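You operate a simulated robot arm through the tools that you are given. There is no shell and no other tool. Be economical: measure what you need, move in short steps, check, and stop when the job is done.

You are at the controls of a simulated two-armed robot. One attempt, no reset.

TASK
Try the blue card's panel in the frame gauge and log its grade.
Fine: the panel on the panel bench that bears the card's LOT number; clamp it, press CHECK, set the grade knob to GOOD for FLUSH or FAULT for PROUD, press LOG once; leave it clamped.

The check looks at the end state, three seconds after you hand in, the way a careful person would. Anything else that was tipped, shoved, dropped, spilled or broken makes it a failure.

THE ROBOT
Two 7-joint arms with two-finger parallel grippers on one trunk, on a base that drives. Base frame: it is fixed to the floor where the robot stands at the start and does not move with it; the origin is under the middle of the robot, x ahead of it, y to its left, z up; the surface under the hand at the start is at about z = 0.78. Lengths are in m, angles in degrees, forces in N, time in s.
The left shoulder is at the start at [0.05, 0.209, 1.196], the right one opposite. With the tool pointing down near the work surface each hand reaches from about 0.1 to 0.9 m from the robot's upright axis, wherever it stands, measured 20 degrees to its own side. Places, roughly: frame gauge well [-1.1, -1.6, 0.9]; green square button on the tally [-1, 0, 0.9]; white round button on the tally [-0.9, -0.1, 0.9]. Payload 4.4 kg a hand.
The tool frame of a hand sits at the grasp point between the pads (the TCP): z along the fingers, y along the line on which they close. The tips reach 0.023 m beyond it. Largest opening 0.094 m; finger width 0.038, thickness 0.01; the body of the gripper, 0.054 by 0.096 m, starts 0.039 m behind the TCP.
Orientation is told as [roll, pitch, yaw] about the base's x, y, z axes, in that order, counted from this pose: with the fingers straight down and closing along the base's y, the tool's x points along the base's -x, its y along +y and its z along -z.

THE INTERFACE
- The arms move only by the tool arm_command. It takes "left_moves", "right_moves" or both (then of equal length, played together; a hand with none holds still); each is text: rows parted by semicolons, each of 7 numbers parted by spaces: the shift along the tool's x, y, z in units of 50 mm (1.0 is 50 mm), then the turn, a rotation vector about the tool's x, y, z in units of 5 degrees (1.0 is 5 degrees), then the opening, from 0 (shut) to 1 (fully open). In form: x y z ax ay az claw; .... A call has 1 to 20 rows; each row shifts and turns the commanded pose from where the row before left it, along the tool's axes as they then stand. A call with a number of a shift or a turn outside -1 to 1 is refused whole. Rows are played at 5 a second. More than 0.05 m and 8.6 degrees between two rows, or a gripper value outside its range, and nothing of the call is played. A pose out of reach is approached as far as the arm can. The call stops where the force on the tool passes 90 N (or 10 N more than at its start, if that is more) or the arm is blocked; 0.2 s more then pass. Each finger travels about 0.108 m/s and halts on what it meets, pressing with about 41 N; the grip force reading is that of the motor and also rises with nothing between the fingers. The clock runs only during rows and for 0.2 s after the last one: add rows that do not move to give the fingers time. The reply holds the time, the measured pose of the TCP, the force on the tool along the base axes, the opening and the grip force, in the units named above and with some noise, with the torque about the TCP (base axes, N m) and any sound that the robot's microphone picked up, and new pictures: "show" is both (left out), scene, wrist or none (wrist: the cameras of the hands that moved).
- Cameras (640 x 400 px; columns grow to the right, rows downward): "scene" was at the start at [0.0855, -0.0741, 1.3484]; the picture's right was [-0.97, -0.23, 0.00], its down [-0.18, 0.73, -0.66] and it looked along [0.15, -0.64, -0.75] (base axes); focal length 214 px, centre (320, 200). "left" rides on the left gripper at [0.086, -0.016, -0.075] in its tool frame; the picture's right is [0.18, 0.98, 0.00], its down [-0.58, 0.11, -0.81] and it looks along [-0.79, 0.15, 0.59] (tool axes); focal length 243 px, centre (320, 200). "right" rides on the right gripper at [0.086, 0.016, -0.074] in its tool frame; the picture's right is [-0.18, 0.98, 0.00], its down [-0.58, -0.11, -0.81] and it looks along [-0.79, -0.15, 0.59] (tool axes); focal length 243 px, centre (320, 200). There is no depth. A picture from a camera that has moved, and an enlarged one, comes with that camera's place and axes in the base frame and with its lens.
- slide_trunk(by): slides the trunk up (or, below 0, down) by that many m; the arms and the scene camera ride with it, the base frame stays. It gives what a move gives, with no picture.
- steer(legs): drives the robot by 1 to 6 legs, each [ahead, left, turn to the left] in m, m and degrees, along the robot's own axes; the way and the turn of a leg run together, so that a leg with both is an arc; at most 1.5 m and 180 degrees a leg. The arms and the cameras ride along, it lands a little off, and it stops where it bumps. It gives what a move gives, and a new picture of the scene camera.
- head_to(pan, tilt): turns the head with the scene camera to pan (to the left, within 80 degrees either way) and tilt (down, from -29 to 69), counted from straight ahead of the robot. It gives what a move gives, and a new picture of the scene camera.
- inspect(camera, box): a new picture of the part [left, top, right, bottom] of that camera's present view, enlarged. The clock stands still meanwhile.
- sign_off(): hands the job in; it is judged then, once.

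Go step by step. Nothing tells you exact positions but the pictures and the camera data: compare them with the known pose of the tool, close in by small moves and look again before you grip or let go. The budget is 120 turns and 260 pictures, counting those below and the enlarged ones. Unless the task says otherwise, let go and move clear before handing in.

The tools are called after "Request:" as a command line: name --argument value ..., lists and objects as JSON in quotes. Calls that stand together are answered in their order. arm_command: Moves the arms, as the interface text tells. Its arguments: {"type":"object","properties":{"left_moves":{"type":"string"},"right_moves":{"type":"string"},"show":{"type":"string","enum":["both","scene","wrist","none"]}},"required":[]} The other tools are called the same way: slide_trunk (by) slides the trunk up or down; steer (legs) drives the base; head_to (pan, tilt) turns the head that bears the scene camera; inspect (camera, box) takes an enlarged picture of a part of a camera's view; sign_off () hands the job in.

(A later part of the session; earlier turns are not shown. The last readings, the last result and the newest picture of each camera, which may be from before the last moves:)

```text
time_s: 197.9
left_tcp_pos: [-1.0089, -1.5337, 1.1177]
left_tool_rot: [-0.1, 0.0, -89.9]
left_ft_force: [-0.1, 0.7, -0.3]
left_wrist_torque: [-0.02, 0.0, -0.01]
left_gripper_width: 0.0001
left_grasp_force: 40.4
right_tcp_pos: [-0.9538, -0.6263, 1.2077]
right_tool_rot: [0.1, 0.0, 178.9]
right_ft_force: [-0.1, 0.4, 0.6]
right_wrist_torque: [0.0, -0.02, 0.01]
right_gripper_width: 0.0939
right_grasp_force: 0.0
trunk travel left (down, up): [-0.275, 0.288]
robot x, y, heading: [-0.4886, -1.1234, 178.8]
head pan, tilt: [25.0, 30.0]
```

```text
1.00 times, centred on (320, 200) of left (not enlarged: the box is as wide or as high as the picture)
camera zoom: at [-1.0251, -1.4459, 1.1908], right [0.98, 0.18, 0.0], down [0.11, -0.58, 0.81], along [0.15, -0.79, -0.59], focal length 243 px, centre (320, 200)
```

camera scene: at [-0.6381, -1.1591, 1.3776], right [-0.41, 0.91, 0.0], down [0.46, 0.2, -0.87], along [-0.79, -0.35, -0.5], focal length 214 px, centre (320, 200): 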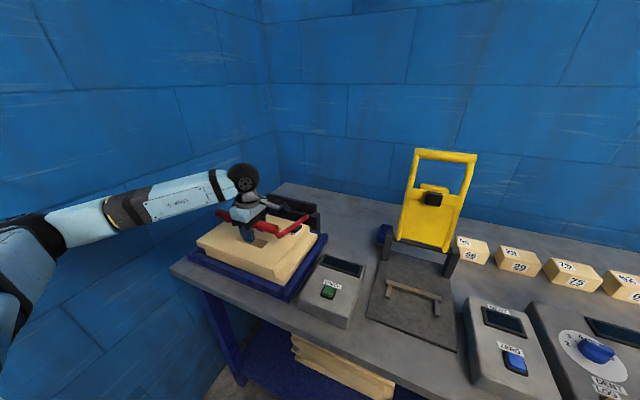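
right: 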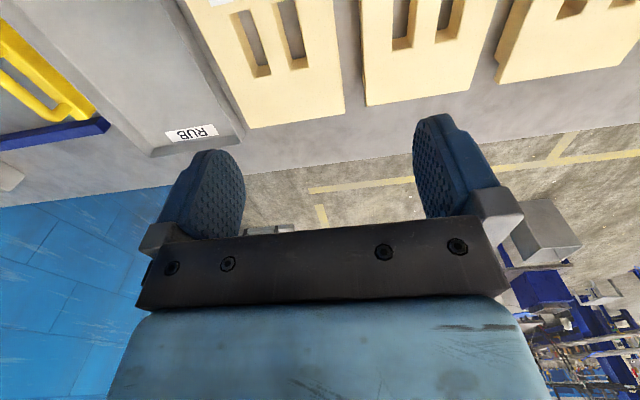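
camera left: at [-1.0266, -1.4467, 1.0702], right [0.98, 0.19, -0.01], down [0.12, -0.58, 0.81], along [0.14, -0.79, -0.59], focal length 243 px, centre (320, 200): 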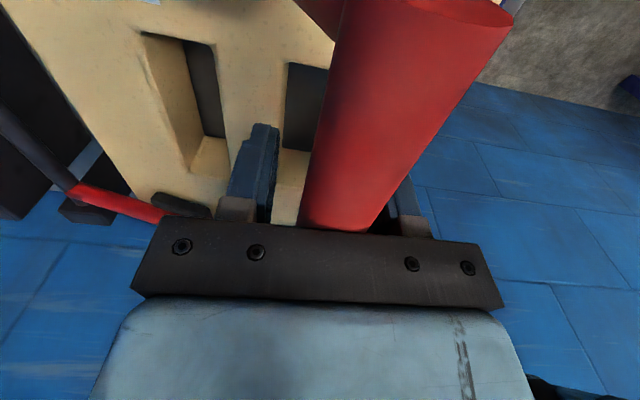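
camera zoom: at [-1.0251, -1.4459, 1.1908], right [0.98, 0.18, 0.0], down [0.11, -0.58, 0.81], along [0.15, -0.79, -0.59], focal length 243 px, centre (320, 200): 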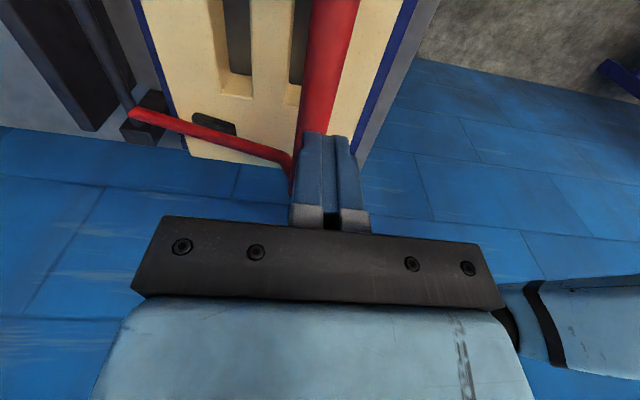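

Stays closed. A gentle confirming press on the crossbar, then lift.

Request:
arm_command --left_moves "0 0 0.9 0 0 0 0; 0 0 0.7 0 0 0 0; 0 0 0.2 0 0 0 0; 0 0 0.2 0 0 0 0; 0 0 0 0 0 0 0" --show "none"

Request:
arm_command --left_moves "0 0 0.15 0 0 0 0; 0 0 0 0 0 0 0" --show "none"

```text
time_s: 198.6
left_tcp_pos: [-1.0069, -1.5357, 1.0562]
left_tool_rot: [-2.4, 0.0, -89.5]
left_ft_force: [25.4, 8.9, 49.5]
left_wrist_torque: [0.58, -0.64, -0.59]
left_gripper_width: 0.0
left_grasp_force: 40.8
right_tcp_pos: [-0.9467, -0.6246, 1.2095]
right_tool_rot: [0.2, -0.3, 179.1]
right_ft_force: [-1.2, 0.4, 0.0]
right_wrist_torque: [0.01, 0.02, 0.0]
right_gripper_width: 0.0939
right_grasp_force: 0.1
trunk travel left (down, up): [-0.275, 0.288]
robot x, y, heading: [-0.4895, -1.1312, 179.1]
head pan, tilt: [25.0, 30.0]
stopped in row 3 (left hand): the force on the tool passed its limit at 103 N (the readings are from after the stop); the commanded pose is now the measured one
```

```text
time_s: 199.0
left_tcp_pos: [-1.009, -1.5361, 1.0554]
left_tool_rot: [-3.5, 0.2, -89.3]
left_ft_force: [25.7, 8.4, 48.8]
left_wrist_torque: [0.4, -0.7, -0.31]
left_gripper_width: 0.0
left_grasp_force: 40.9
right_tcp_pos: [-0.9476, -0.6243, 1.2081]
right_tool_rot: [0.2, -0.5, 179.1]
right_ft_force: [0.1, -0.9, 0.3]
right_wrist_torque: [0.02, 0.0, 0.0]
right_gripper_width: 0.0939
right_grasp_force: 0.0
trunk travel left (down, up): [-0.275, 0.288]
robot x, y, heading: [-0.4888, -1.1241, 179.1]
head pan, tilt: [25.0, 30.0]
stopped in row 2 (left hand): the force on the tool passed its limit at 91 N (the readings are from after the stop); the commanded pose is now the measured one
```

Solid. Lift and check the clamp and panel.

Request:
arm_command --left_moves "0 0 -0.5 0 0 0 0; 0 0 -0.9 0.7 0 0 0; 0 0 -0.9 0 0 0 0; 0 0 0 0 0 0 0; 0 0 0 0 0 0 0" --show "none"

Request:
inspect --camera "scene" --box '[160, 160, 400, 330]'

```text
time_s: 200.2
left_tcp_pos: [-1.0084, -1.5406, 1.1593]
left_tool_rot: [-6.1, 0.2, -89.2]
left_ft_force: [0.7, 0.2, 1.0]
left_wrist_torque: [-0.03, -0.02, -0.02]
left_gripper_width: 0.0002
left_grasp_force: 40.5
right_tcp_pos: [-0.9527, -0.6279, 1.2058]
right_tool_rot: [0.1, 0.0, 179.0]
right_ft_force: [-0.4, 0.5, -0.1]
right_wrist_torque: [-0.01, -0.01, 0.0]
right_gripper_width: 0.0941
right_grasp_force: 0.2
trunk travel left (down, up): [-0.275, 0.288]
robot x, y, heading: [-0.4891, -1.1298, 178.8]
head pan, tilt: [25.0, 30.0]
```

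```text
2.35 times, centred on (280, 245) of scene
camera zoom: at [-0.6394, -1.1616, 1.3764], right [-0.41, 0.91, 0.0], down [0.46, 0.2, -0.87], along [-0.79, -0.35, -0.5], focal length 505 px, centre (414, 94)
```

zoom: 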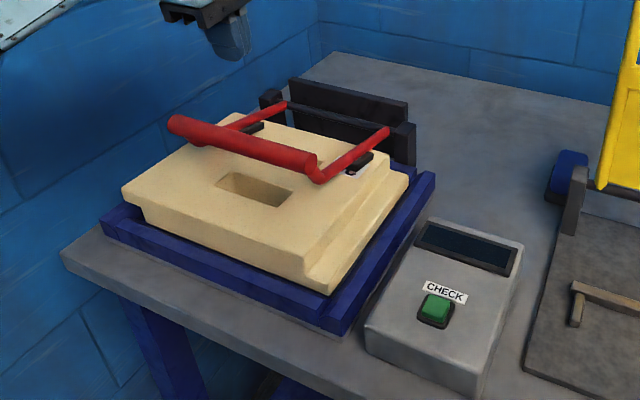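

Clamp closed on the panel. Now go above the CHECK button at ≈(-0.954, -1.278, 0.93).

Request:
arm_command --left_moves "0 0 0 -1 0 0 0; 0 0 0 -0.22 0 0.15 0; 0.877 0.177 0 0 0 0 0; 0.877 0.177 0 0 0 0 0; 0.877 0.177 0 0 0 0 0; 0.877 0.177 0 0 0 0 0; 0.877 0.177 0 0 0 0 0; 0.877 0.177 0 0 0 0 0; 0 0 0.9 0 0 0 0; 0 0 0.9 0 0 0 0; 0 0 0.5 0 0 0 0; 0 0 0 0 0 0 0; 0 0 0 0 0 0 0" --show "both"

Request:
inspect --camera "scene" --box '[280, 220, 400, 330]'

```text
time_s: 203.0
left_tcp_pos: [-0.9534, -1.2775, 1.0475]
left_tool_rot: [0.0, 0.3, -90.0]
left_ft_force: [-0.8, -0.5, -0.6]
left_wrist_torque: [0.01, -0.02, -0.03]
left_gripper_width: 0.0
left_grasp_force: 40.8
right_tcp_pos: [-0.9532, -0.6276, 1.206]
right_tool_rot: [0.0, -0.1, 179.0]
right_ft_force: [0.5, -0.3, -0.3]
right_wrist_torque: [-0.01, -0.01, -0.01]
right_gripper_width: 0.094
right_grasp_force: 0.0
trunk travel left (down, up): [-0.275, 0.288]
robot x, y, heading: [-0.4884, -1.1308, 178.9]
head pan, tilt: [25.0, 30.0]
camera scene: at [-0.6392, -1.1617, 1.3764], right [-0.41, 0.91, 0.0], down [0.46, 0.2, -0.87], along [-0.79, -0.35, -0.5], focal length 214 px, centre (320, 200)
camera left: at [-0.9689, -1.1908, 1.1221], right [0.98, 0.18, 0.0], down [0.11, -0.58, 0.81], along [0.15, -0.79, -0.59], focal length 243 px, centre (320, 200)
```

scene: 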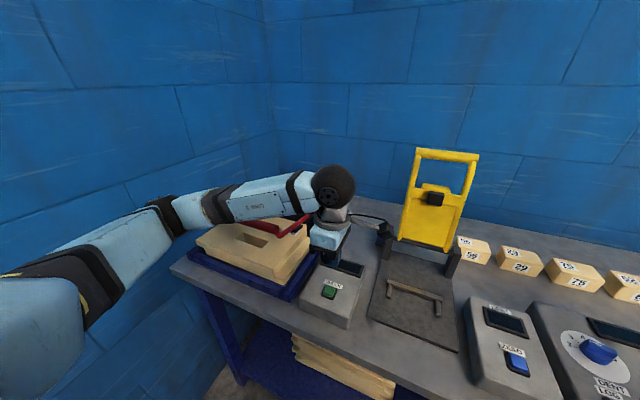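
left: 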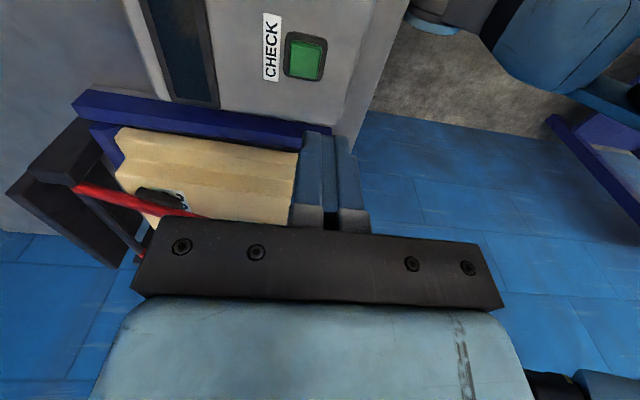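

```text
3.64 times, centred on (340, 275) of scene
camera zoom: at [-0.6392, -1.1617, 1.3764], right [-0.41, 0.91, 0.0], down [0.46, 0.2, -0.87], along [-0.79, -0.35, -0.5], focal length 780 px, centre (247, -73)
```

zoom: 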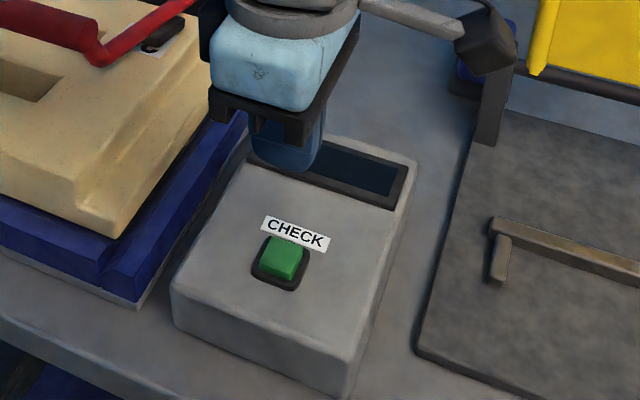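

Request:
arm_command --left_moves "0 -0.15 0.8 0 0 0 0; 0 0 0.8 0 0 0 0; 0 0 0.1 0 0 0 0; 0 0 0 0 0 0 0" --show "none"

Request:
inspect --camera "scene" --box '[290, 230, 380, 310]'

```text
time_s: 204.0
left_tcp_pos: [-0.9612, -1.2785, 0.9601]
left_tool_rot: [0.0, 0.1, -90.0]
left_ft_force: [-0.1, -1.0, 0.8]
left_wrist_torque: [0.0, 0.0, 0.0]
left_gripper_width: 0.0
left_grasp_force: 41.2
right_tcp_pos: [-0.9528, -0.6277, 1.2062]
right_tool_rot: [0.0, -0.1, 179.0]
right_ft_force: [0.3, 0.2, -0.6]
right_wrist_torque: [0.01, 0.0, 0.01]
right_gripper_width: 0.094
right_grasp_force: 0.0
trunk travel left (down, up): [-0.275, 0.288]
robot x, y, heading: [-0.4895, -1.1246, 178.8]
head pan, tilt: [25.0, 30.0]
```

```text
5.00 times, centred on (335, 270) of scene
camera zoom: at [-0.6392, -1.1619, 1.3764], right [-0.41, 0.91, 0.0], down [0.46, 0.2, -0.87], along [-0.79, -0.35, -0.5], focal length 1072 px, centre (245, -150)
```

zoom: 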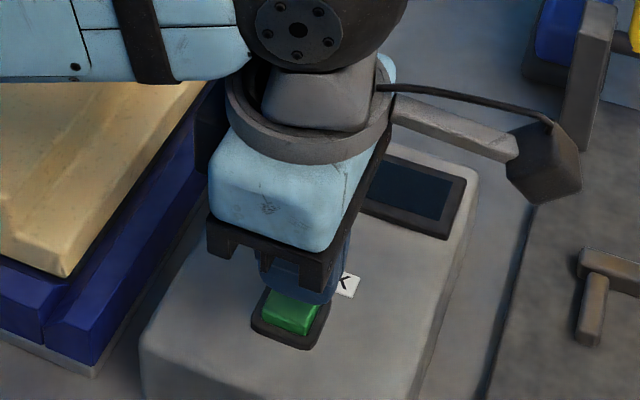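

Request:
arm_command --left_moves "0 0.06 0.1 0 0 0 0; 0 0 0.1 0 0 0 0; 0 0 0 0 0 0 0" --show "none"

Request:
arm_command --left_moves "0 0 0.08 0 0 0 0; 0 0 0 0 0 0 0; 0 0 0 0 0 0 0" --show "none"

```text
time_s: 204.8
left_tcp_pos: [-0.9589, -1.2773, 0.9515]
left_tool_rot: [0.1, 0.0, -90.1]
left_ft_force: [0.3, -0.9, 0.3]
left_wrist_torque: [-0.03, 0.0, 0.04]
left_gripper_width: 0.0002
left_grasp_force: 40.4
right_tcp_pos: [-0.9516, -0.6279, 1.2069]
right_tool_rot: [0.0, -0.1, 179.0]
right_ft_force: [-1.4, -0.6, 0.3]
right_wrist_torque: [-0.02, -0.01, 0.01]
right_gripper_width: 0.0941
right_grasp_force: 0.0
trunk travel left (down, up): [-0.275, 0.288]
robot x, y, heading: [-0.4874, -1.1277, 179.0]
head pan, tilt: [25.0, 30.0]
```

```text
time_s: 205.6
left_tcp_pos: [-0.9573, -1.2771, 0.9477]
left_tool_rot: [0.1, 0.1, -90.0]
left_ft_force: [-0.9, 1.1, 0.5]
left_wrist_torque: [-0.01, 0.02, 0.01]
left_gripper_width: 0.0
left_grasp_force: 40.9
right_tcp_pos: [-0.9534, -0.6274, 1.2068]
right_tool_rot: [0.1, 0.0, 179.1]
right_ft_force: [0.1, -0.7, 0.1]
right_wrist_torque: [0.03, 0.01, 0.02]
right_gripper_width: 0.0942
right_grasp_force: 0.1
trunk travel left (down, up): [-0.275, 0.288]
robot x, y, heading: [-0.4893, -1.1289, 178.9]
head pan, tilt: [25.0, 30.0]
```

Request:
arm_command --left_moves "0 0 0.08 0 0 0 0; 0 0 0 0 0 0 0; 0 0 0 0 0 0 0" --show "none"

Request:
arm_command --left_moves "0 0 0.08 0 0 0 0; 0 0 0 0 0 0 0; 0 0 0 0 0 0 0" --show "none"

Request:
inspect --camera "scene" --box '[290, 230, 380, 310]'

```text
time_s: 206.4
left_tcp_pos: [-0.96, -1.2765, 0.9431]
left_tool_rot: [0.1, 0.1, -90.1]
left_ft_force: [-1.7, 0.6, 0.3]
left_wrist_torque: [-0.05, 0.01, 0.03]
left_gripper_width: 0.0001
left_grasp_force: 41.1
right_tcp_pos: [-0.9523, -0.6278, 1.2055]
right_tool_rot: [0.0, 0.0, 179.0]
right_ft_force: [0.2, -0.1, -0.8]
right_wrist_torque: [0.0, 0.0, 0.0]
right_gripper_width: 0.0938
right_grasp_force: 0.1
trunk travel left (down, up): [-0.275, 0.288]
robot x, y, heading: [-0.4886, -1.1263, 178.9]
head pan, tilt: [25.0, 30.0]
```

```text
time_s: 207.2
left_tcp_pos: [-0.9598, -1.2776, 0.9411]
left_tool_rot: [0.0, 0.1, -90.0]
left_ft_force: [-1.1, 1.0, 2.9]
left_wrist_torque: [0.01, 0.0, 0.01]
left_gripper_width: 0.0002
left_grasp_force: 40.7
right_tcp_pos: [-0.9526, -0.6274, 1.2062]
right_tool_rot: [0.0, 0.0, 179.0]
right_ft_force: [0.8, -1.2, -0.5]
right_wrist_torque: [-0.02, 0.0, 0.01]
right_gripper_width: 0.094
right_grasp_force: 0.0
trunk travel left (down, up): [-0.275, 0.288]
robot x, y, heading: [-0.4851, -1.1275, 178.9]
head pan, tilt: [25.0, 30.0]
heard: click
```

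```text
5.00 times, centred on (335, 270) of scene
camera zoom: at [-0.6391, -1.1616, 1.3765], right [-0.41, 0.91, 0.0], down [0.46, 0.2, -0.87], along [-0.79, -0.35, -0.5], focal length 1072 px, centre (245, -150)
```

zoom: 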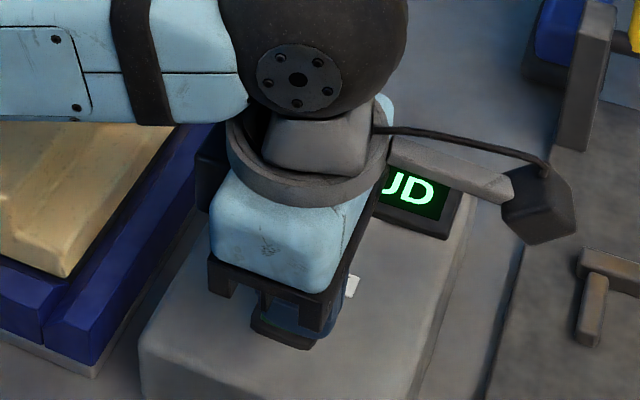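

Click heard and the display shows "...UD". Lift and read it fully.

Request:
arm_command --left_moves "0 0 -0.5 0 0 0 0; 0 0 -0.9 0 0 0 0; 0 0 -0.9 0 0 0 0; 0 0 -0.9 0 0 0 0; 0 0 -0.9 0 0 0 0; 0 0 0 0 0 0 0" --show "none"

Request:
inspect --camera "scene" --box '[200, 200, 400, 330]'

Request:
head_to --pan -10 --tilt 45

```text
time_s: 208.6
left_tcp_pos: [-0.9568, -1.2747, 1.1472]
left_tool_rot: [0.0, 0.1, -89.9]
left_ft_force: [-0.1, -0.9, 0.3]
left_wrist_torque: [-0.01, -0.03, -0.03]
left_gripper_width: 0.0001
left_grasp_force: 41.2
right_tcp_pos: [-0.9529, -0.6286, 1.2056]
right_tool_rot: [-0.2, 0.0, 178.9]
right_ft_force: [0.3, -0.3, -0.5]
right_wrist_torque: [-0.02, 0.02, -0.02]
right_gripper_width: 0.0939
right_grasp_force: 0.0
trunk travel left (down, up): [-0.275, 0.288]
robot x, y, heading: [-0.4922, -1.1284, 179.1]
head pan, tilt: [25.0, 30.0]
```

```text
3.08 times, centred on (300, 265) of scene
camera zoom: at [-0.6394, -1.1622, 1.3764], right [-0.41, 0.91, 0.0], down [0.46, 0.2, -0.87], along [-0.79, -0.35, -0.5], focal length 660 px, centre (382, 0)
```

zoom: 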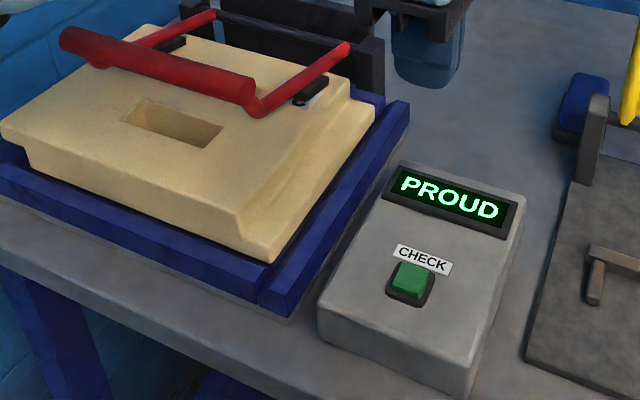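

```text
time_s: 209.6
left_tcp_pos: [-0.9578, -1.2752, 1.1457]
left_tool_rot: [0.0, 0.2, -90.0]
left_ft_force: [0.5, -0.2, 0.1]
left_wrist_torque: [-0.02, 0.0, -0.04]
left_gripper_width: 0.0
left_grasp_force: 40.8
right_tcp_pos: [-0.9543, -0.6271, 1.207]
right_tool_rot: [0.0, 0.0, 179.1]
right_ft_force: [0.1, -0.2, 0.1]
right_wrist_torque: [-0.03, -0.02, 0.01]
right_gripper_width: 0.094
right_grasp_force: 0.0
trunk travel left (down, up): [-0.275, 0.288]
robot x, y, heading: [-0.4881, -1.1241, 179.0]
head pan, tilt: [-10.0, 45.0]
camera scene: at [-0.6364, -1.1096, 1.3538], right [0.19, 0.98, 0.0], down [0.69, -0.13, -0.71], along [-0.69, 0.13, -0.71], focal length 214 px, centre (320, 200)
```

scene: 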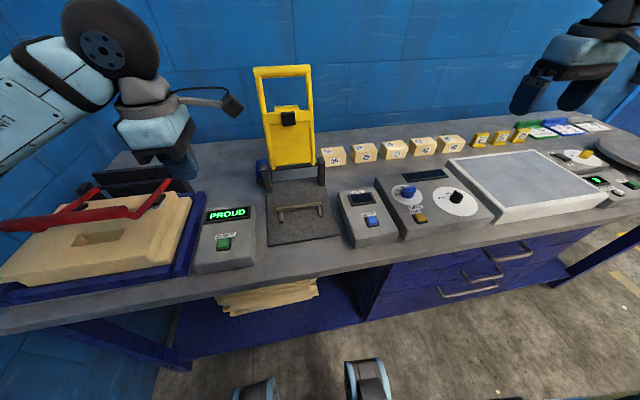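

Display reads PROUD → grade FAULT. Now look closely at the grade knob and LOG box.

Request:
inspect --camera "scene" --box '[380, 160, 500, 245]'

Request:
inspect --camera "scene" --box '[430, 180, 490, 220]'

Request:
inspect --camera "scene" --box '[540, 140, 640, 210]'

```text
4.71 times, centred on (440, 202) of scene
camera zoom: at [-0.6364, -1.1096, 1.3538], right [0.19, 0.98, 0.0], down [0.69, -0.13, -0.71], along [-0.69, 0.13, -0.71], focal length 1009 px, centre (-245, 188)
```

zoom: 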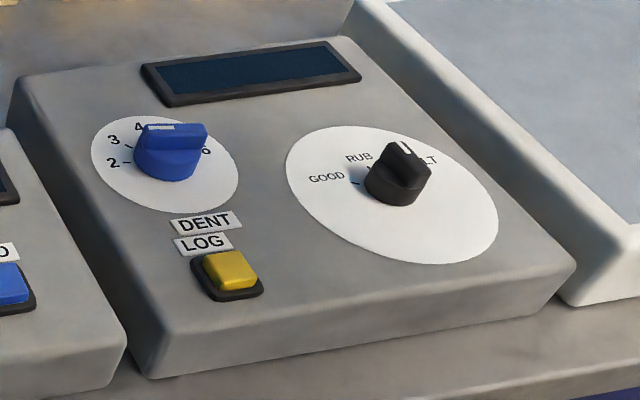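

```text
10.00 times, centred on (460, 200) of scene
camera zoom: at [-0.6364, -1.1096, 1.3538], right [0.19, 0.98, 0.0], down [0.69, -0.13, -0.71], along [-0.69, 0.13, -0.71], focal length 2145 px, centre (-1080, 200)
```

zoom: 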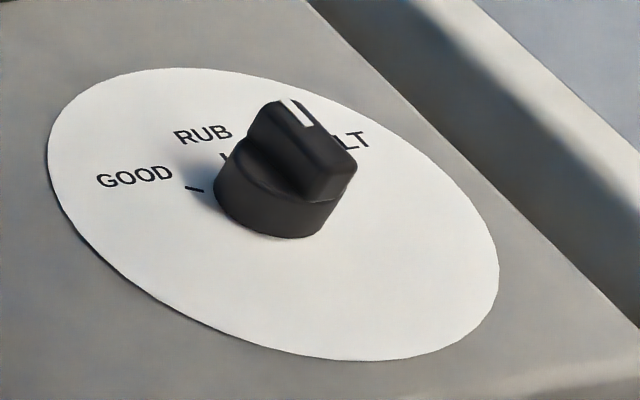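

```text
5.71 times, centred on (590, 175) of scene
camera zoom: at [-0.6364, -1.1096, 1.3538], right [0.19, 0.98, 0.0], down [0.69, -0.13, -0.71], along [-0.69, 0.13, -0.71], focal length 1226 px, centre (-1223, 343)
```

zoom: 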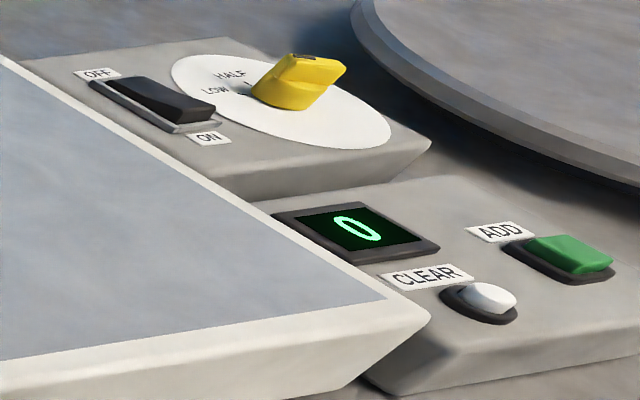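

The grade knob (black, pointing between RUB and FAULT region) is near (-0.98,-0.65); LOG near (-0.944,-0.781). The right hand is nearby; look with its camera.

Request:
arm_command --right_moves "-0.5 0.4 0.8 0 0 0 1; 0 0 0 0 0 0 1" --show "wrist"

Request:
inspect --camera "right" --box '[200, 0, 480, 170]'

```text
refused: row 1 steps farther than a row can; nothing moved
```

```text
2.29 times, centred on (340, 85) of right
camera zoom: at [-0.8667, -0.6455, 1.281], right [-0.2, -0.98, 0.0], down [-0.58, 0.12, 0.81], along [-0.79, 0.16, -0.59], focal length 555 px, centre (274, 463)
```

zoom: 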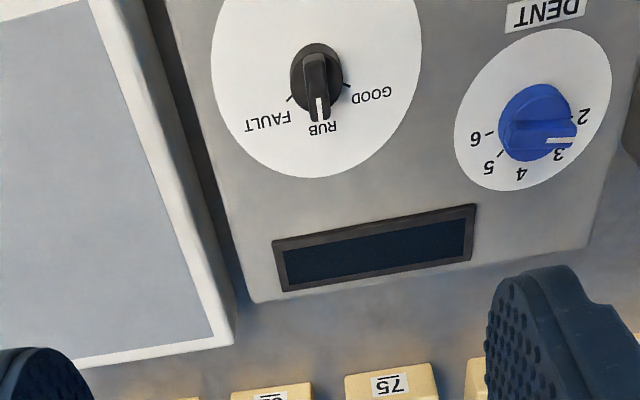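

The grade knob now points at RUB (toward -x); FAULT is ~50° clockwise (toward +y). Bring the right hand above the knob.

Request:
arm_command --right_moves "-0.6 0.36 0 0 0 0 0.6; 0 0 0.9 0 0 0 0.6; 0 0 0.9 0 0 0 0.6; 0 0 0.9 0 0 0 0.6; 0 0 0 0 0 0 0.6; 0 0 0 0 0 0 0.6" --show "both"

Request:
inspect --camera "right" --box '[200, 0, 440, 150]'

Request:
inspect --camera "scene" --box '[400, 130, 520, 230]'

```text
time_s: 211.0
left_tcp_pos: [-0.9582, -1.2744, 1.1451]
left_tool_rot: [0.0, 0.0, -90.0]
left_ft_force: [0.0, -0.5, -0.6]
left_wrist_torque: [-0.01, 0.01, -0.04]
left_gripper_width: 0.0
left_grasp_force: 41.3
right_tcp_pos: [-0.9824, -0.6439, 1.0742]
right_tool_rot: [0.0, 0.0, 179.0]
right_ft_force: [-0.7, 0.1, -0.5]
right_wrist_torque: [-0.03, -0.03, 0.01]
right_gripper_width: 0.0564
right_grasp_force: 0.1
trunk travel left (down, up): [-0.275, 0.288]
robot x, y, heading: [-0.4873, -1.1292, 179.0]
head pan, tilt: [-10.0, 45.0]
camera scene: at [-0.6367, -1.1095, 1.3538], right [0.19, 0.98, 0.0], down [0.69, -0.13, -0.71], along [-0.69, 0.13, -0.71], focal length 214 px, centre (320, 200)
camera right: at [-0.8961, -0.662, 1.1477], right [-0.2, -0.98, 0.0], down [-0.58, 0.12, 0.81], along [-0.79, 0.16, -0.59], focal length 243 px, centre (320, 200)
```

scene: 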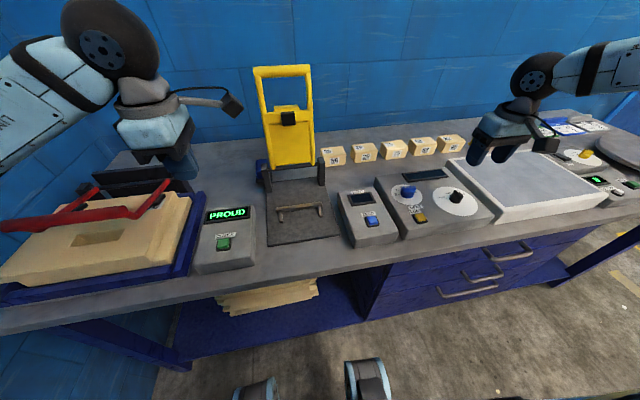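
right: 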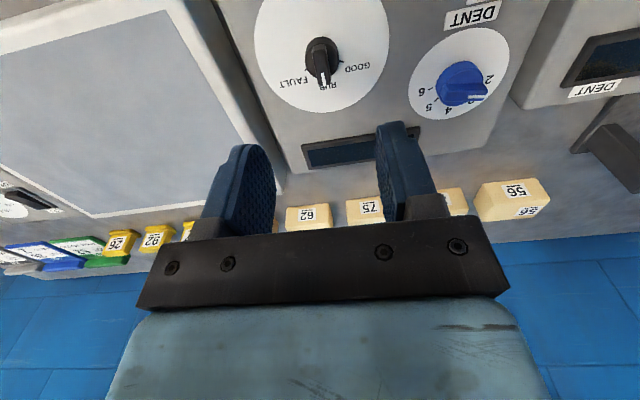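

```text
2.67 times, centred on (320, 75) of right
camera zoom: at [-0.8961, -0.662, 1.1477], right [-0.2, -0.98, 0.0], down [-0.58, 0.12, 0.81], along [-0.79, 0.16, -0.59], focal length 647 px, centre (320, 533)
```

zoom: 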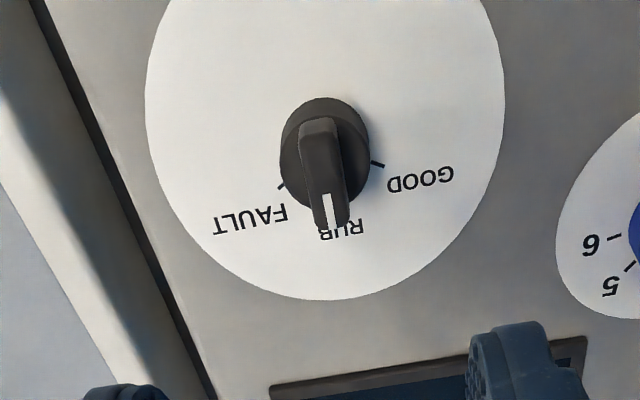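

```text
4.00 times, centred on (460, 180) of scene
camera zoom: at [-0.6367, -1.1095, 1.3538], right [0.19, 0.98, 0.0], down [0.69, -0.13, -0.71], along [-0.69, 0.13, -0.71], focal length 858 px, centre (-240, 280)
```

zoom: 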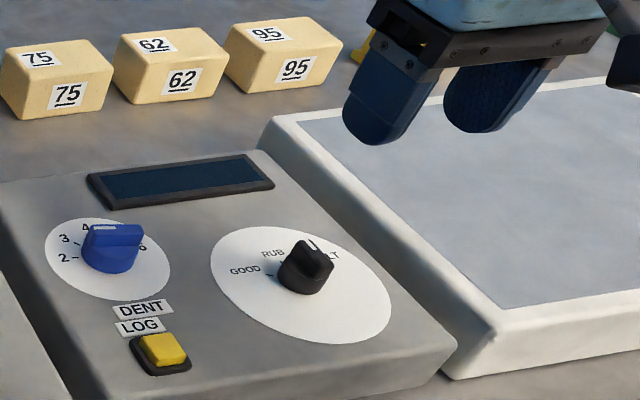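

Request:
arm_command --right_moves "-0.11 0 0.9 0 0 0 0.5; 0 0 0.9 0 0 0 0.5; 0 0 0 0 0 0 0.5; 0 0 0 0 0 0 0.5" --show "wrist"

Request:
inspect --camera "scene" --box '[410, 150, 510, 230]'

```text
time_s: 212.0
left_tcp_pos: [-0.9592, -1.2743, 1.1453]
left_tool_rot: [0.1, 0.1, -90.0]
left_ft_force: [0.8, -0.1, 0.8]
left_wrist_torque: [-0.03, -0.05, -0.03]
left_gripper_width: 0.0
left_grasp_force: 40.6
right_tcp_pos: [-0.9874, -0.6417, 0.9817]
right_tool_rot: [-0.1, -0.1, 178.9]
right_ft_force: [0.1, 0.0, -0.6]
right_wrist_torque: [0.0, 0.0, -0.01]
right_gripper_width: 0.0469
right_grasp_force: 0.1
trunk travel left (down, up): [-0.275, 0.288]
robot x, y, heading: [-0.4884, -1.1273, 179.0]
head pan, tilt: [-10.0, 45.0]
camera right: at [-0.9014, -0.6607, 1.0567], right [-0.2, -0.98, 0.0], down [-0.58, 0.12, 0.81], along [-0.79, 0.16, -0.59], focal length 243 px, centre (320, 200)
```

right: 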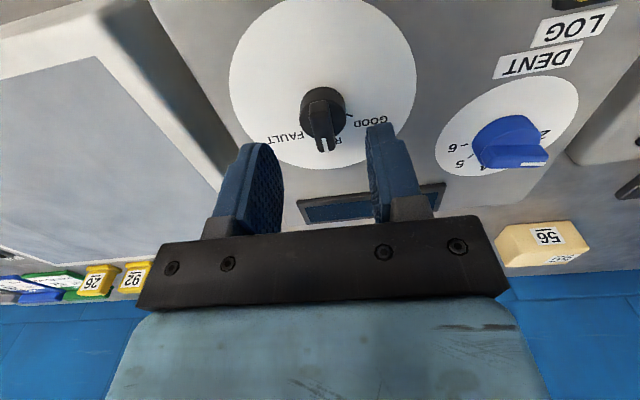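

```text
5.00 times, centred on (460, 190) of scene
camera zoom: at [-0.6367, -1.1093, 1.3538], right [0.19, 0.98, 0.0], down [0.69, -0.13, -0.71], along [-0.69, 0.13, -0.71], focal length 1072 px, centre (-380, 250)
```

zoom: 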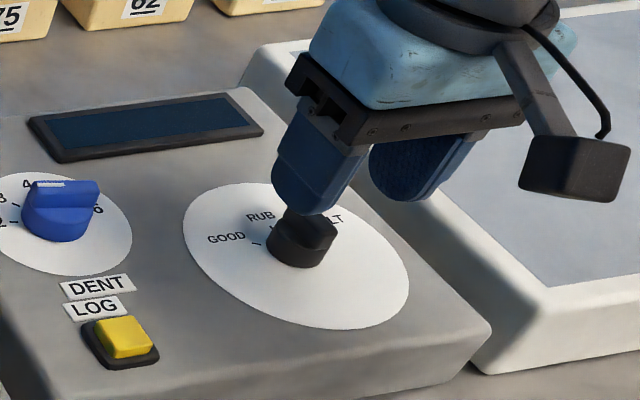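

Request:
arm_command --right_moves "0 0 0.3 0 0 0 0.5; 0 0 0.3 0 0 0 0.5; 0 0 0 0 0 0 0.5; 0 0 0 0 0 0 0.5" --show "wrist"

Request:
inspect --camera "scene" --box '[410, 150, 510, 230]'

```text
time_s: 213.0
left_tcp_pos: [-0.9582, -1.2739, 1.1449]
left_tool_rot: [0.0, 0.1, -90.1]
left_ft_force: [0.5, 0.2, 0.2]
left_wrist_torque: [-0.04, 0.0, 0.04]
left_gripper_width: 0.0
left_grasp_force: 41.1
right_tcp_pos: [-0.9886, -0.6452, 0.9515]
right_tool_rot: [0.0, -0.1, 179.1]
right_ft_force: [-0.4, -0.4, -0.3]
right_wrist_torque: [0.03, -0.02, 0.01]
right_gripper_width: 0.0468
right_grasp_force: 0.0
trunk travel left (down, up): [-0.275, 0.288]
robot x, y, heading: [-0.4902, -1.1273, 179.1]
head pan, tilt: [-10.0, 45.0]
camera right: at [-0.9021, -0.662, 1.0262], right [-0.2, -0.98, 0.0], down [-0.58, 0.12, 0.81], along [-0.79, 0.16, -0.59], focal length 243 px, centre (320, 200)
```

right: 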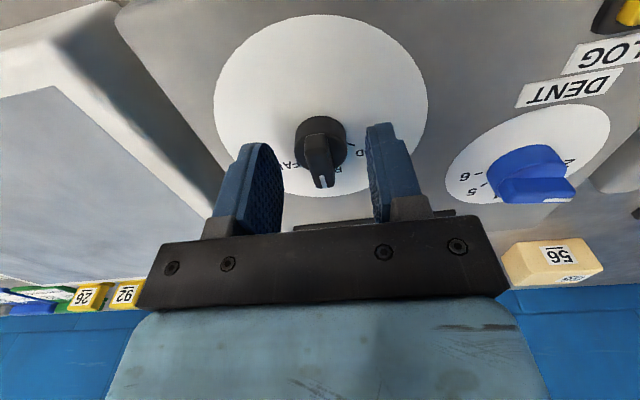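

```text
5.00 times, centred on (460, 190) of scene
camera zoom: at [-0.6365, -1.1094, 1.3538], right [0.19, 0.98, 0.0], down [0.69, -0.13, -0.71], along [-0.69, 0.13, -0.71], focal length 1072 px, centre (-380, 250)
```

zoom: 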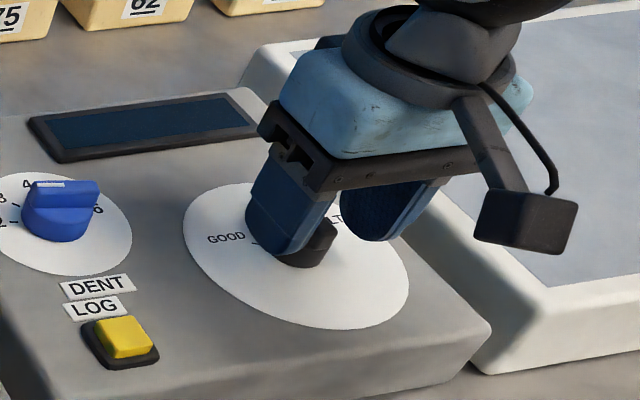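

Request:
arm_command --right_moves "0 0 0 0 0 0 0.3; 0 0 0 0 0 0 0.1; 0 0 0 0 0 0 0; 0 0 0 0 0 0 0" --show "wrist"

```text
time_s: 214.0
left_tcp_pos: [-0.9574, -1.2734, 1.1456]
left_tool_rot: [0.0, 0.2, -90.0]
left_ft_force: [0.1, -0.3, -0.2]
left_wrist_torque: [0.0, -0.01, 0.01]
left_gripper_width: 0.0
left_grasp_force: 41.2
right_tcp_pos: [-0.9887, -0.6442, 0.9527]
right_tool_rot: [0.0, 0.0, 179.1]
right_ft_force: [-0.8, 8.2, 2.8]
right_wrist_torque: [0.14, -0.31, 0.0]
right_gripper_width: 0.0119
right_grasp_force: 44.8
trunk travel left (down, up): [-0.275, 0.288]
robot x, y, heading: [-0.4892, -1.1287, 178.9]
head pan, tilt: [-10.0, 45.0]
camera right: at [-0.9018, -0.6613, 1.0263], right [-0.2, -0.98, 0.0], down [-0.58, 0.12, 0.81], along [-0.79, 0.16, -0.59], focal length 243 px, centre (320, 200)
```

right: 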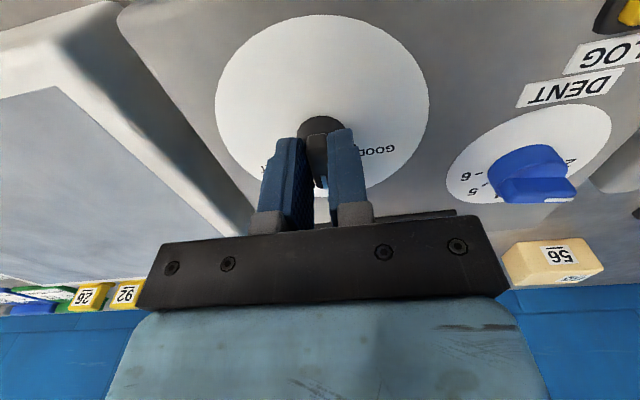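

Request:
arm_command --right_moves "0 -0.03 0 0 0 0.5 0; 0 0 0 0 0 1 0; 0 0 0 0 0 1 0; 0 0 0 0 0 1 0; 0 0 0 0 0 1 0; 0 0 0 0 0 0 0" --show "wrist"

```text
time_s: 215.4
left_tcp_pos: [-0.9578, -1.2759, 1.144]
left_tool_rot: [0.0, 0.2, -89.9]
left_ft_force: [0.4, 0.0, 0.7]
left_wrist_torque: [0.0, 0.01, 0.0]
left_gripper_width: 0.0001
left_grasp_force: 40.9
right_tcp_pos: [-0.9893, -0.6456, 0.9512]
right_tool_rot: [0.1, -0.1, 156.5]
right_ft_force: [-2.4, -14.7, -3.4]
right_wrist_torque: [-0.48, -0.04, 0.07]
right_gripper_width: 0.0119
right_grasp_force: 44.8
trunk travel left (down, up): [-0.275, 0.288]
robot x, y, heading: [-0.4862, -1.1329, 179.1]
head pan, tilt: [-10.0, 45.0]
camera right: at [-0.9157, -0.6952, 1.0263], right [-0.56, -0.83, 0.0], down [-0.49, 0.33, 0.81], along [-0.67, 0.45, -0.59], focal length 243 px, centre (320, 200)
```

right: 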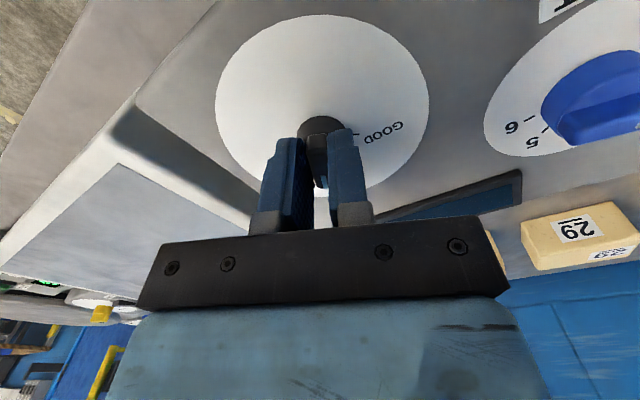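

Request:
arm_command --right_moves "0 0.03 0 0 0 1 0; 0 0 0 0 0 1 0; 0 0 0 0 0 1 0; 0 0 0 0 0 1 0; 0 0 0 0 0 1 0; 0 0 0 0 0 0.8 0; 0 0 0 0 0 0 0" --show "wrist"

```text
time_s: 217.0
left_tcp_pos: [-0.9576, -1.2775, 1.1449]
left_tool_rot: [0.0, 0.3, -90.0]
left_ft_force: [0.3, 0.2, 1.1]
left_wrist_torque: [0.03, 0.03, 0.0]
left_gripper_width: 0.0001
left_grasp_force: 41.2
right_tcp_pos: [-0.9908, -0.6482, 0.9532]
right_tool_rot: [-0.1, 0.0, 127.5]
right_ft_force: [-2.2, -35.9, -16.0]
right_wrist_torque: [-0.55, 0.25, 0.11]
right_gripper_width: 0.0119
right_grasp_force: 44.3
trunk travel left (down, up): [-0.275, 0.288]
robot x, y, heading: [-0.4925, -1.1264, 179.1]
head pan, tilt: [-10.0, 45.0]
camera right: at [-0.9508, -0.7268, 1.0263], right [-0.89, -0.45, 0.0], down [-0.27, 0.53, 0.81], along [-0.36, 0.72, -0.59], focal length 243 px, centre (320, 200)
```

right: 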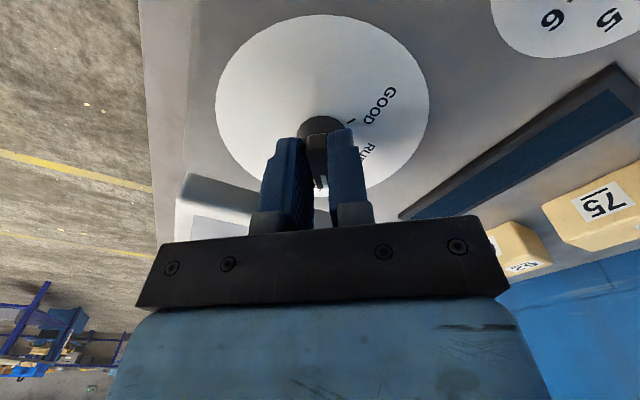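

Turned ~51°. Release and look at the pointer.

Request:
arm_command --right_moves "0 0 0 0 0 0 0.3; 0 0 0 0 0 0 0.55; 0 0 -0.6 0 0 0 0.55; 0 0 -0.9 0 0 0 0.55; 0 0 -0.9 0 0 0 0.55; 0 0 0 0 0 0 0.55" --show "none"

Request:
inspect --camera "right" --box '[200, 0, 440, 150]'

Request:
inspect --camera "scene" --box '[410, 150, 510, 230]'

```text
time_s: 218.4
left_tcp_pos: [-0.9589, -1.2755, 1.1456]
left_tool_rot: [-0.1, 0.1, -89.9]
left_ft_force: [-0.3, -0.5, -0.6]
left_wrist_torque: [-0.01, -0.02, -0.01]
left_gripper_width: 0.0
left_grasp_force: 41.3
right_tcp_pos: [-0.9901, -0.645, 1.0708]
right_tool_rot: [-0.1, -0.1, 127.5]
right_ft_force: [0.1, 0.5, 0.0]
right_wrist_torque: [-0.02, -0.03, 0.01]
right_gripper_width: 0.052
right_grasp_force: 0.1
trunk travel left (down, up): [-0.275, 0.288]
robot x, y, heading: [-0.4923, -1.1254, 179.4]
head pan, tilt: [-10.0, 45.0]
```

```text
2.67 times, centred on (320, 75) of right
camera zoom: at [-0.9501, -0.7241, 1.1457], right [-0.89, -0.45, 0.0], down [-0.27, 0.53, 0.81], along [-0.36, 0.72, -0.59], focal length 647 px, centre (320, 533)
```

zoom: 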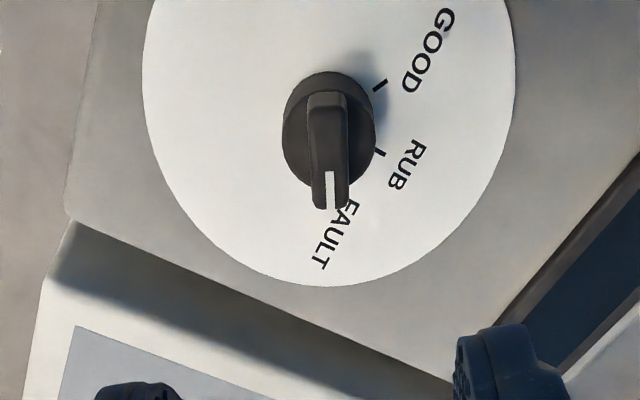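

```text
5.00 times, centred on (460, 190) of scene
camera zoom: at [-0.637, -1.1092, 1.3537], right [0.19, 0.98, 0.0], down [0.69, -0.13, -0.71], along [-0.69, 0.13, -0.71], focal length 1072 px, centre (-380, 250)
```

zoom: 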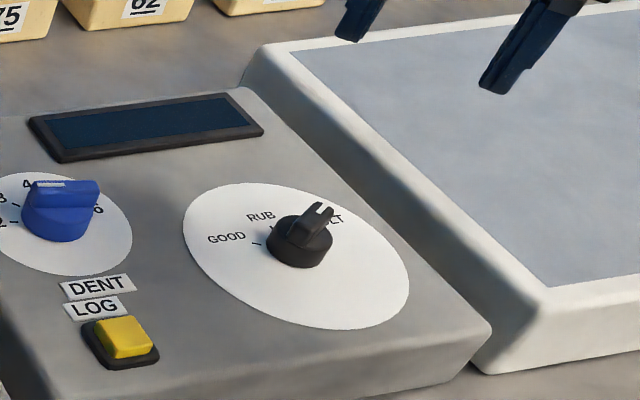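

Pointer sits on FAULT. Now restore the hand's yaw, close it, and move above the LOG button.

Request:
arm_command --right_moves "0 0 0 0 0 -1 0; 0 0 0 0 0 -1 0; 0 0 0 0 0 -1 0; 0 0 0 0 0 -1 0; 0 0 0 0 0 -1 0; 0 0 0 0 0 -1 0; 0 0 0 0 0 -1 0; 0 0 0 0 0 -1 0; 0 0 0 0 0 -1 0; 0 0 0 0 0 -1 0; 0 0 0 0 0 -0.3 0; 0.31 0.9 0 0 0 0 0; 0.31 0.9 0 0 0 0 0; 0.31 0.85 0 0 0 0 0; 0 0 0 0 0 0 0; 0 0 0 0 0 0 0" --show "wrist"

Request:
inspect --camera "scene" --box '[390, 150, 490, 230]'

```text
time_s: 221.8
left_tcp_pos: [-0.9567, -1.2752, 1.1456]
left_tool_rot: [0.1, 0.0, -90.0]
left_ft_force: [0.1, -0.6, 0.3]
left_wrist_torque: [0.02, -0.03, -0.02]
left_gripper_width: 0.0
left_grasp_force: 40.7
right_tcp_pos: [-0.9444, -0.7802, 1.0729]
right_tool_rot: [-0.1, 0.0, 179.0]
right_ft_force: [0.5, -0.1, -0.2]
right_wrist_torque: [0.0, 0.03, -0.02]
right_gripper_width: 0.0002
right_grasp_force: 41.2
trunk travel left (down, up): [-0.275, 0.288]
robot x, y, heading: [-0.4848, -1.1251, 179.2]
head pan, tilt: [-10.0, 45.0]
camera right: at [-0.8584, -0.798, 1.1467], right [-0.2, -0.98, 0.0], down [-0.58, 0.12, 0.81], along [-0.79, 0.16, -0.59], focal length 243 px, centre (320, 200)
```

right: 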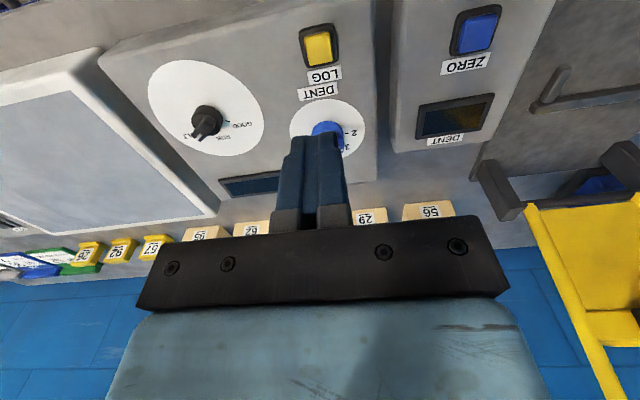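

```text
5.00 times, centred on (440, 190) of scene
camera zoom: at [-0.6364, -1.1099, 1.3538], right [0.19, 0.98, 0.0], down [0.69, -0.13, -0.71], along [-0.69, 0.13, -0.71], focal length 1072 px, centre (-280, 250)
```

zoom: 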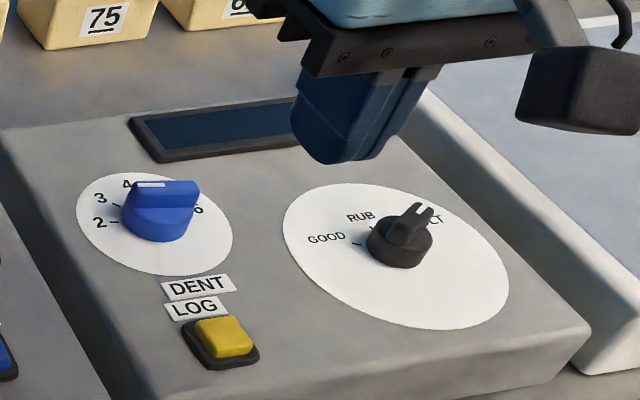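

Aligned over LOG. Lower in small steps until one click.

Request:
arm_command --right_moves "0 0 0.9 0 0 0 0; 0 0 0.9 0 0 0 0; 0 0 0.4 0 0 0 0; 0 0 0 0 0 0 0; 0 0 0 0 0 0 0" --show "none"

Request:
inspect --camera "scene" --box '[390, 150, 490, 230]'

```text
time_s: 223.0
left_tcp_pos: [-0.958, -1.2754, 1.1445]
left_tool_rot: [0.0, 0.0, -90.0]
left_ft_force: [-0.2, 0.0, 1.3]
left_wrist_torque: [0.01, -0.01, -0.03]
left_gripper_width: 0.0
left_grasp_force: 41.5
right_tcp_pos: [-0.9442, -0.7787, 0.9629]
right_tool_rot: [0.0, 0.0, 179.0]
right_ft_force: [-0.2, -0.8, -1.2]
right_wrist_torque: [-0.02, -0.02, 0.02]
right_gripper_width: 0.0
right_grasp_force: 41.4
trunk travel left (down, up): [-0.275, 0.288]
robot x, y, heading: [-0.4895, -1.1312, 178.9]
head pan, tilt: [-10.0, 45.0]
```

```text
5.00 times, centred on (440, 190) of scene
camera zoom: at [-0.6365, -1.1094, 1.3538], right [0.19, 0.98, 0.0], down [0.69, -0.13, -0.71], along [-0.69, 0.13, -0.71], focal length 1072 px, centre (-280, 250)
```

zoom: 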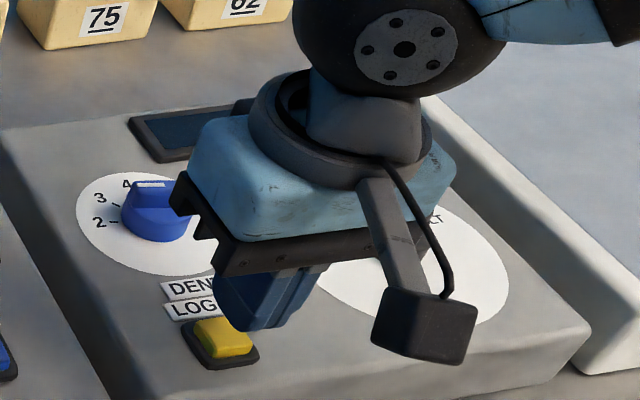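

Request:
inspect --camera "right" --box '[200, 0, 440, 240]'

Request:
inspect --camera "scene" --box '[415, 195, 465, 230]'

```text
1.67 times, centred on (320, 120) of right
camera zoom: at [-0.858, -0.797, 1.0372], right [-0.2, -0.98, 0.0], down [-0.58, 0.12, 0.81], along [-0.79, 0.16, -0.59], focal length 404 px, centre (320, 333)
```

zoom: 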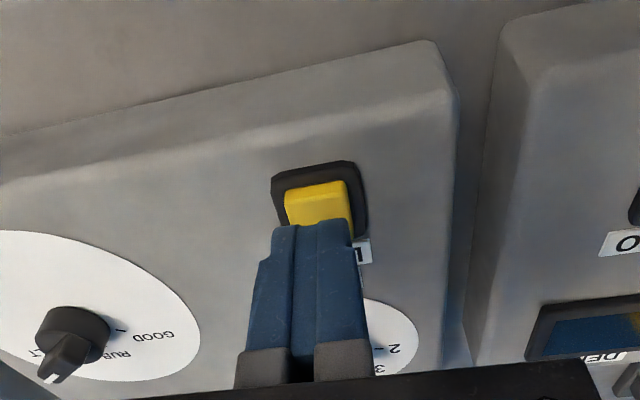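

```text
11.43 times, centred on (440, 212) of scene
camera zoom: at [-0.6365, -1.1094, 1.3538], right [0.19, 0.98, 0.0], down [0.69, -0.13, -0.71], along [-0.69, 0.13, -0.71], focal length 2451 px, centre (-1051, 57)
```

zoom: 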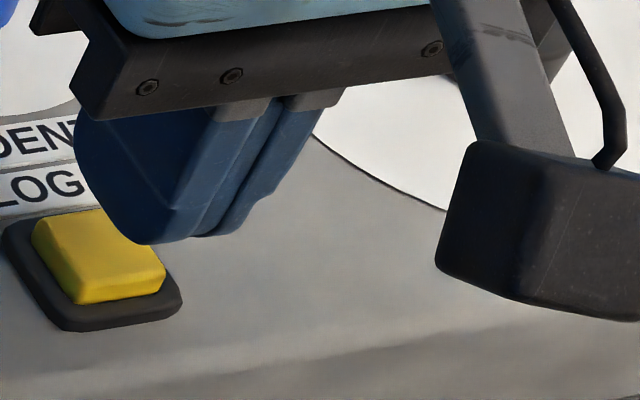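

Geometry agrees in both views. Lower in 3–4 mm steps until the click.

Request:
arm_command --right_moves "0 0 0.16 0 0 0 0; 0 0 0.1 0 0 0 0; 0 0 0 0 0 0 0" --show "none"

Request:
arm_command --right_moves "0 0 0.08 0 0 0 0; 0 0 0 0 0 0 0" --show "none"

```text
time_s: 223.8
left_tcp_pos: [-0.958, -1.2754, 1.1462]
left_tool_rot: [-0.1, 0.0, -90.0]
left_ft_force: [0.2, 0.5, -0.4]
left_wrist_torque: [-0.03, 0.01, 0.0]
left_gripper_width: 0.0
left_grasp_force: 40.6
right_tcp_pos: [-0.945, -0.7776, 0.9501]
right_tool_rot: [0.0, 0.0, 179.0]
right_ft_force: [-0.5, 0.0, 0.5]
right_wrist_torque: [0.02, -0.03, -0.01]
right_gripper_width: 0.0001
right_grasp_force: 41.1
trunk travel left (down, up): [-0.275, 0.288]
robot x, y, heading: [-0.4888, -1.1266, 178.8]
head pan, tilt: [-10.0, 45.0]
```

```text
time_s: 224.4
left_tcp_pos: [-0.9583, -1.2747, 1.1452]
left_tool_rot: [0.0, 0.1, -90.0]
left_ft_force: [-0.3, -0.3, 0.0]
left_wrist_torque: [-0.02, -0.01, 0.02]
left_gripper_width: 0.0002
left_grasp_force: 41.0
right_tcp_pos: [-0.9452, -0.7786, 0.9452]
right_tool_rot: [0.1, -0.2, 179.0]
right_ft_force: [0.0, -0.9, 0.4]
right_wrist_torque: [-0.01, 0.03, -0.01]
right_gripper_width: 0.0004
right_grasp_force: 41.1
trunk travel left (down, up): [-0.275, 0.288]
robot x, y, heading: [-0.4904, -1.1275, 179.1]
head pan, tilt: [-10.0, 45.0]
```

Request:
arm_command --right_moves "0 0 0.08 0 0 0 0; 0 0 0 0 0 0 0" --show "none"

```text
time_s: 225.0
left_tcp_pos: [-0.9571, -1.2737, 1.1453]
left_tool_rot: [0.1, 0.1, -90.0]
left_ft_force: [0.1, -0.4, -0.1]
left_wrist_torque: [-0.01, 0.0, -0.02]
left_gripper_width: 0.0002
left_grasp_force: 41.4
right_tcp_pos: [-0.9458, -0.7785, 0.9406]
right_tool_rot: [0.0, -0.1, 179.0]
right_ft_force: [1.0, 0.4, 1.9]
right_wrist_torque: [-0.02, -0.04, 0.03]
right_gripper_width: 0.0
right_grasp_force: 40.6
trunk travel left (down, up): [-0.275, 0.288]
robot x, y, heading: [-0.488, -1.1297, 179.0]
head pan, tilt: [-10.0, 45.0]
heard: click
```

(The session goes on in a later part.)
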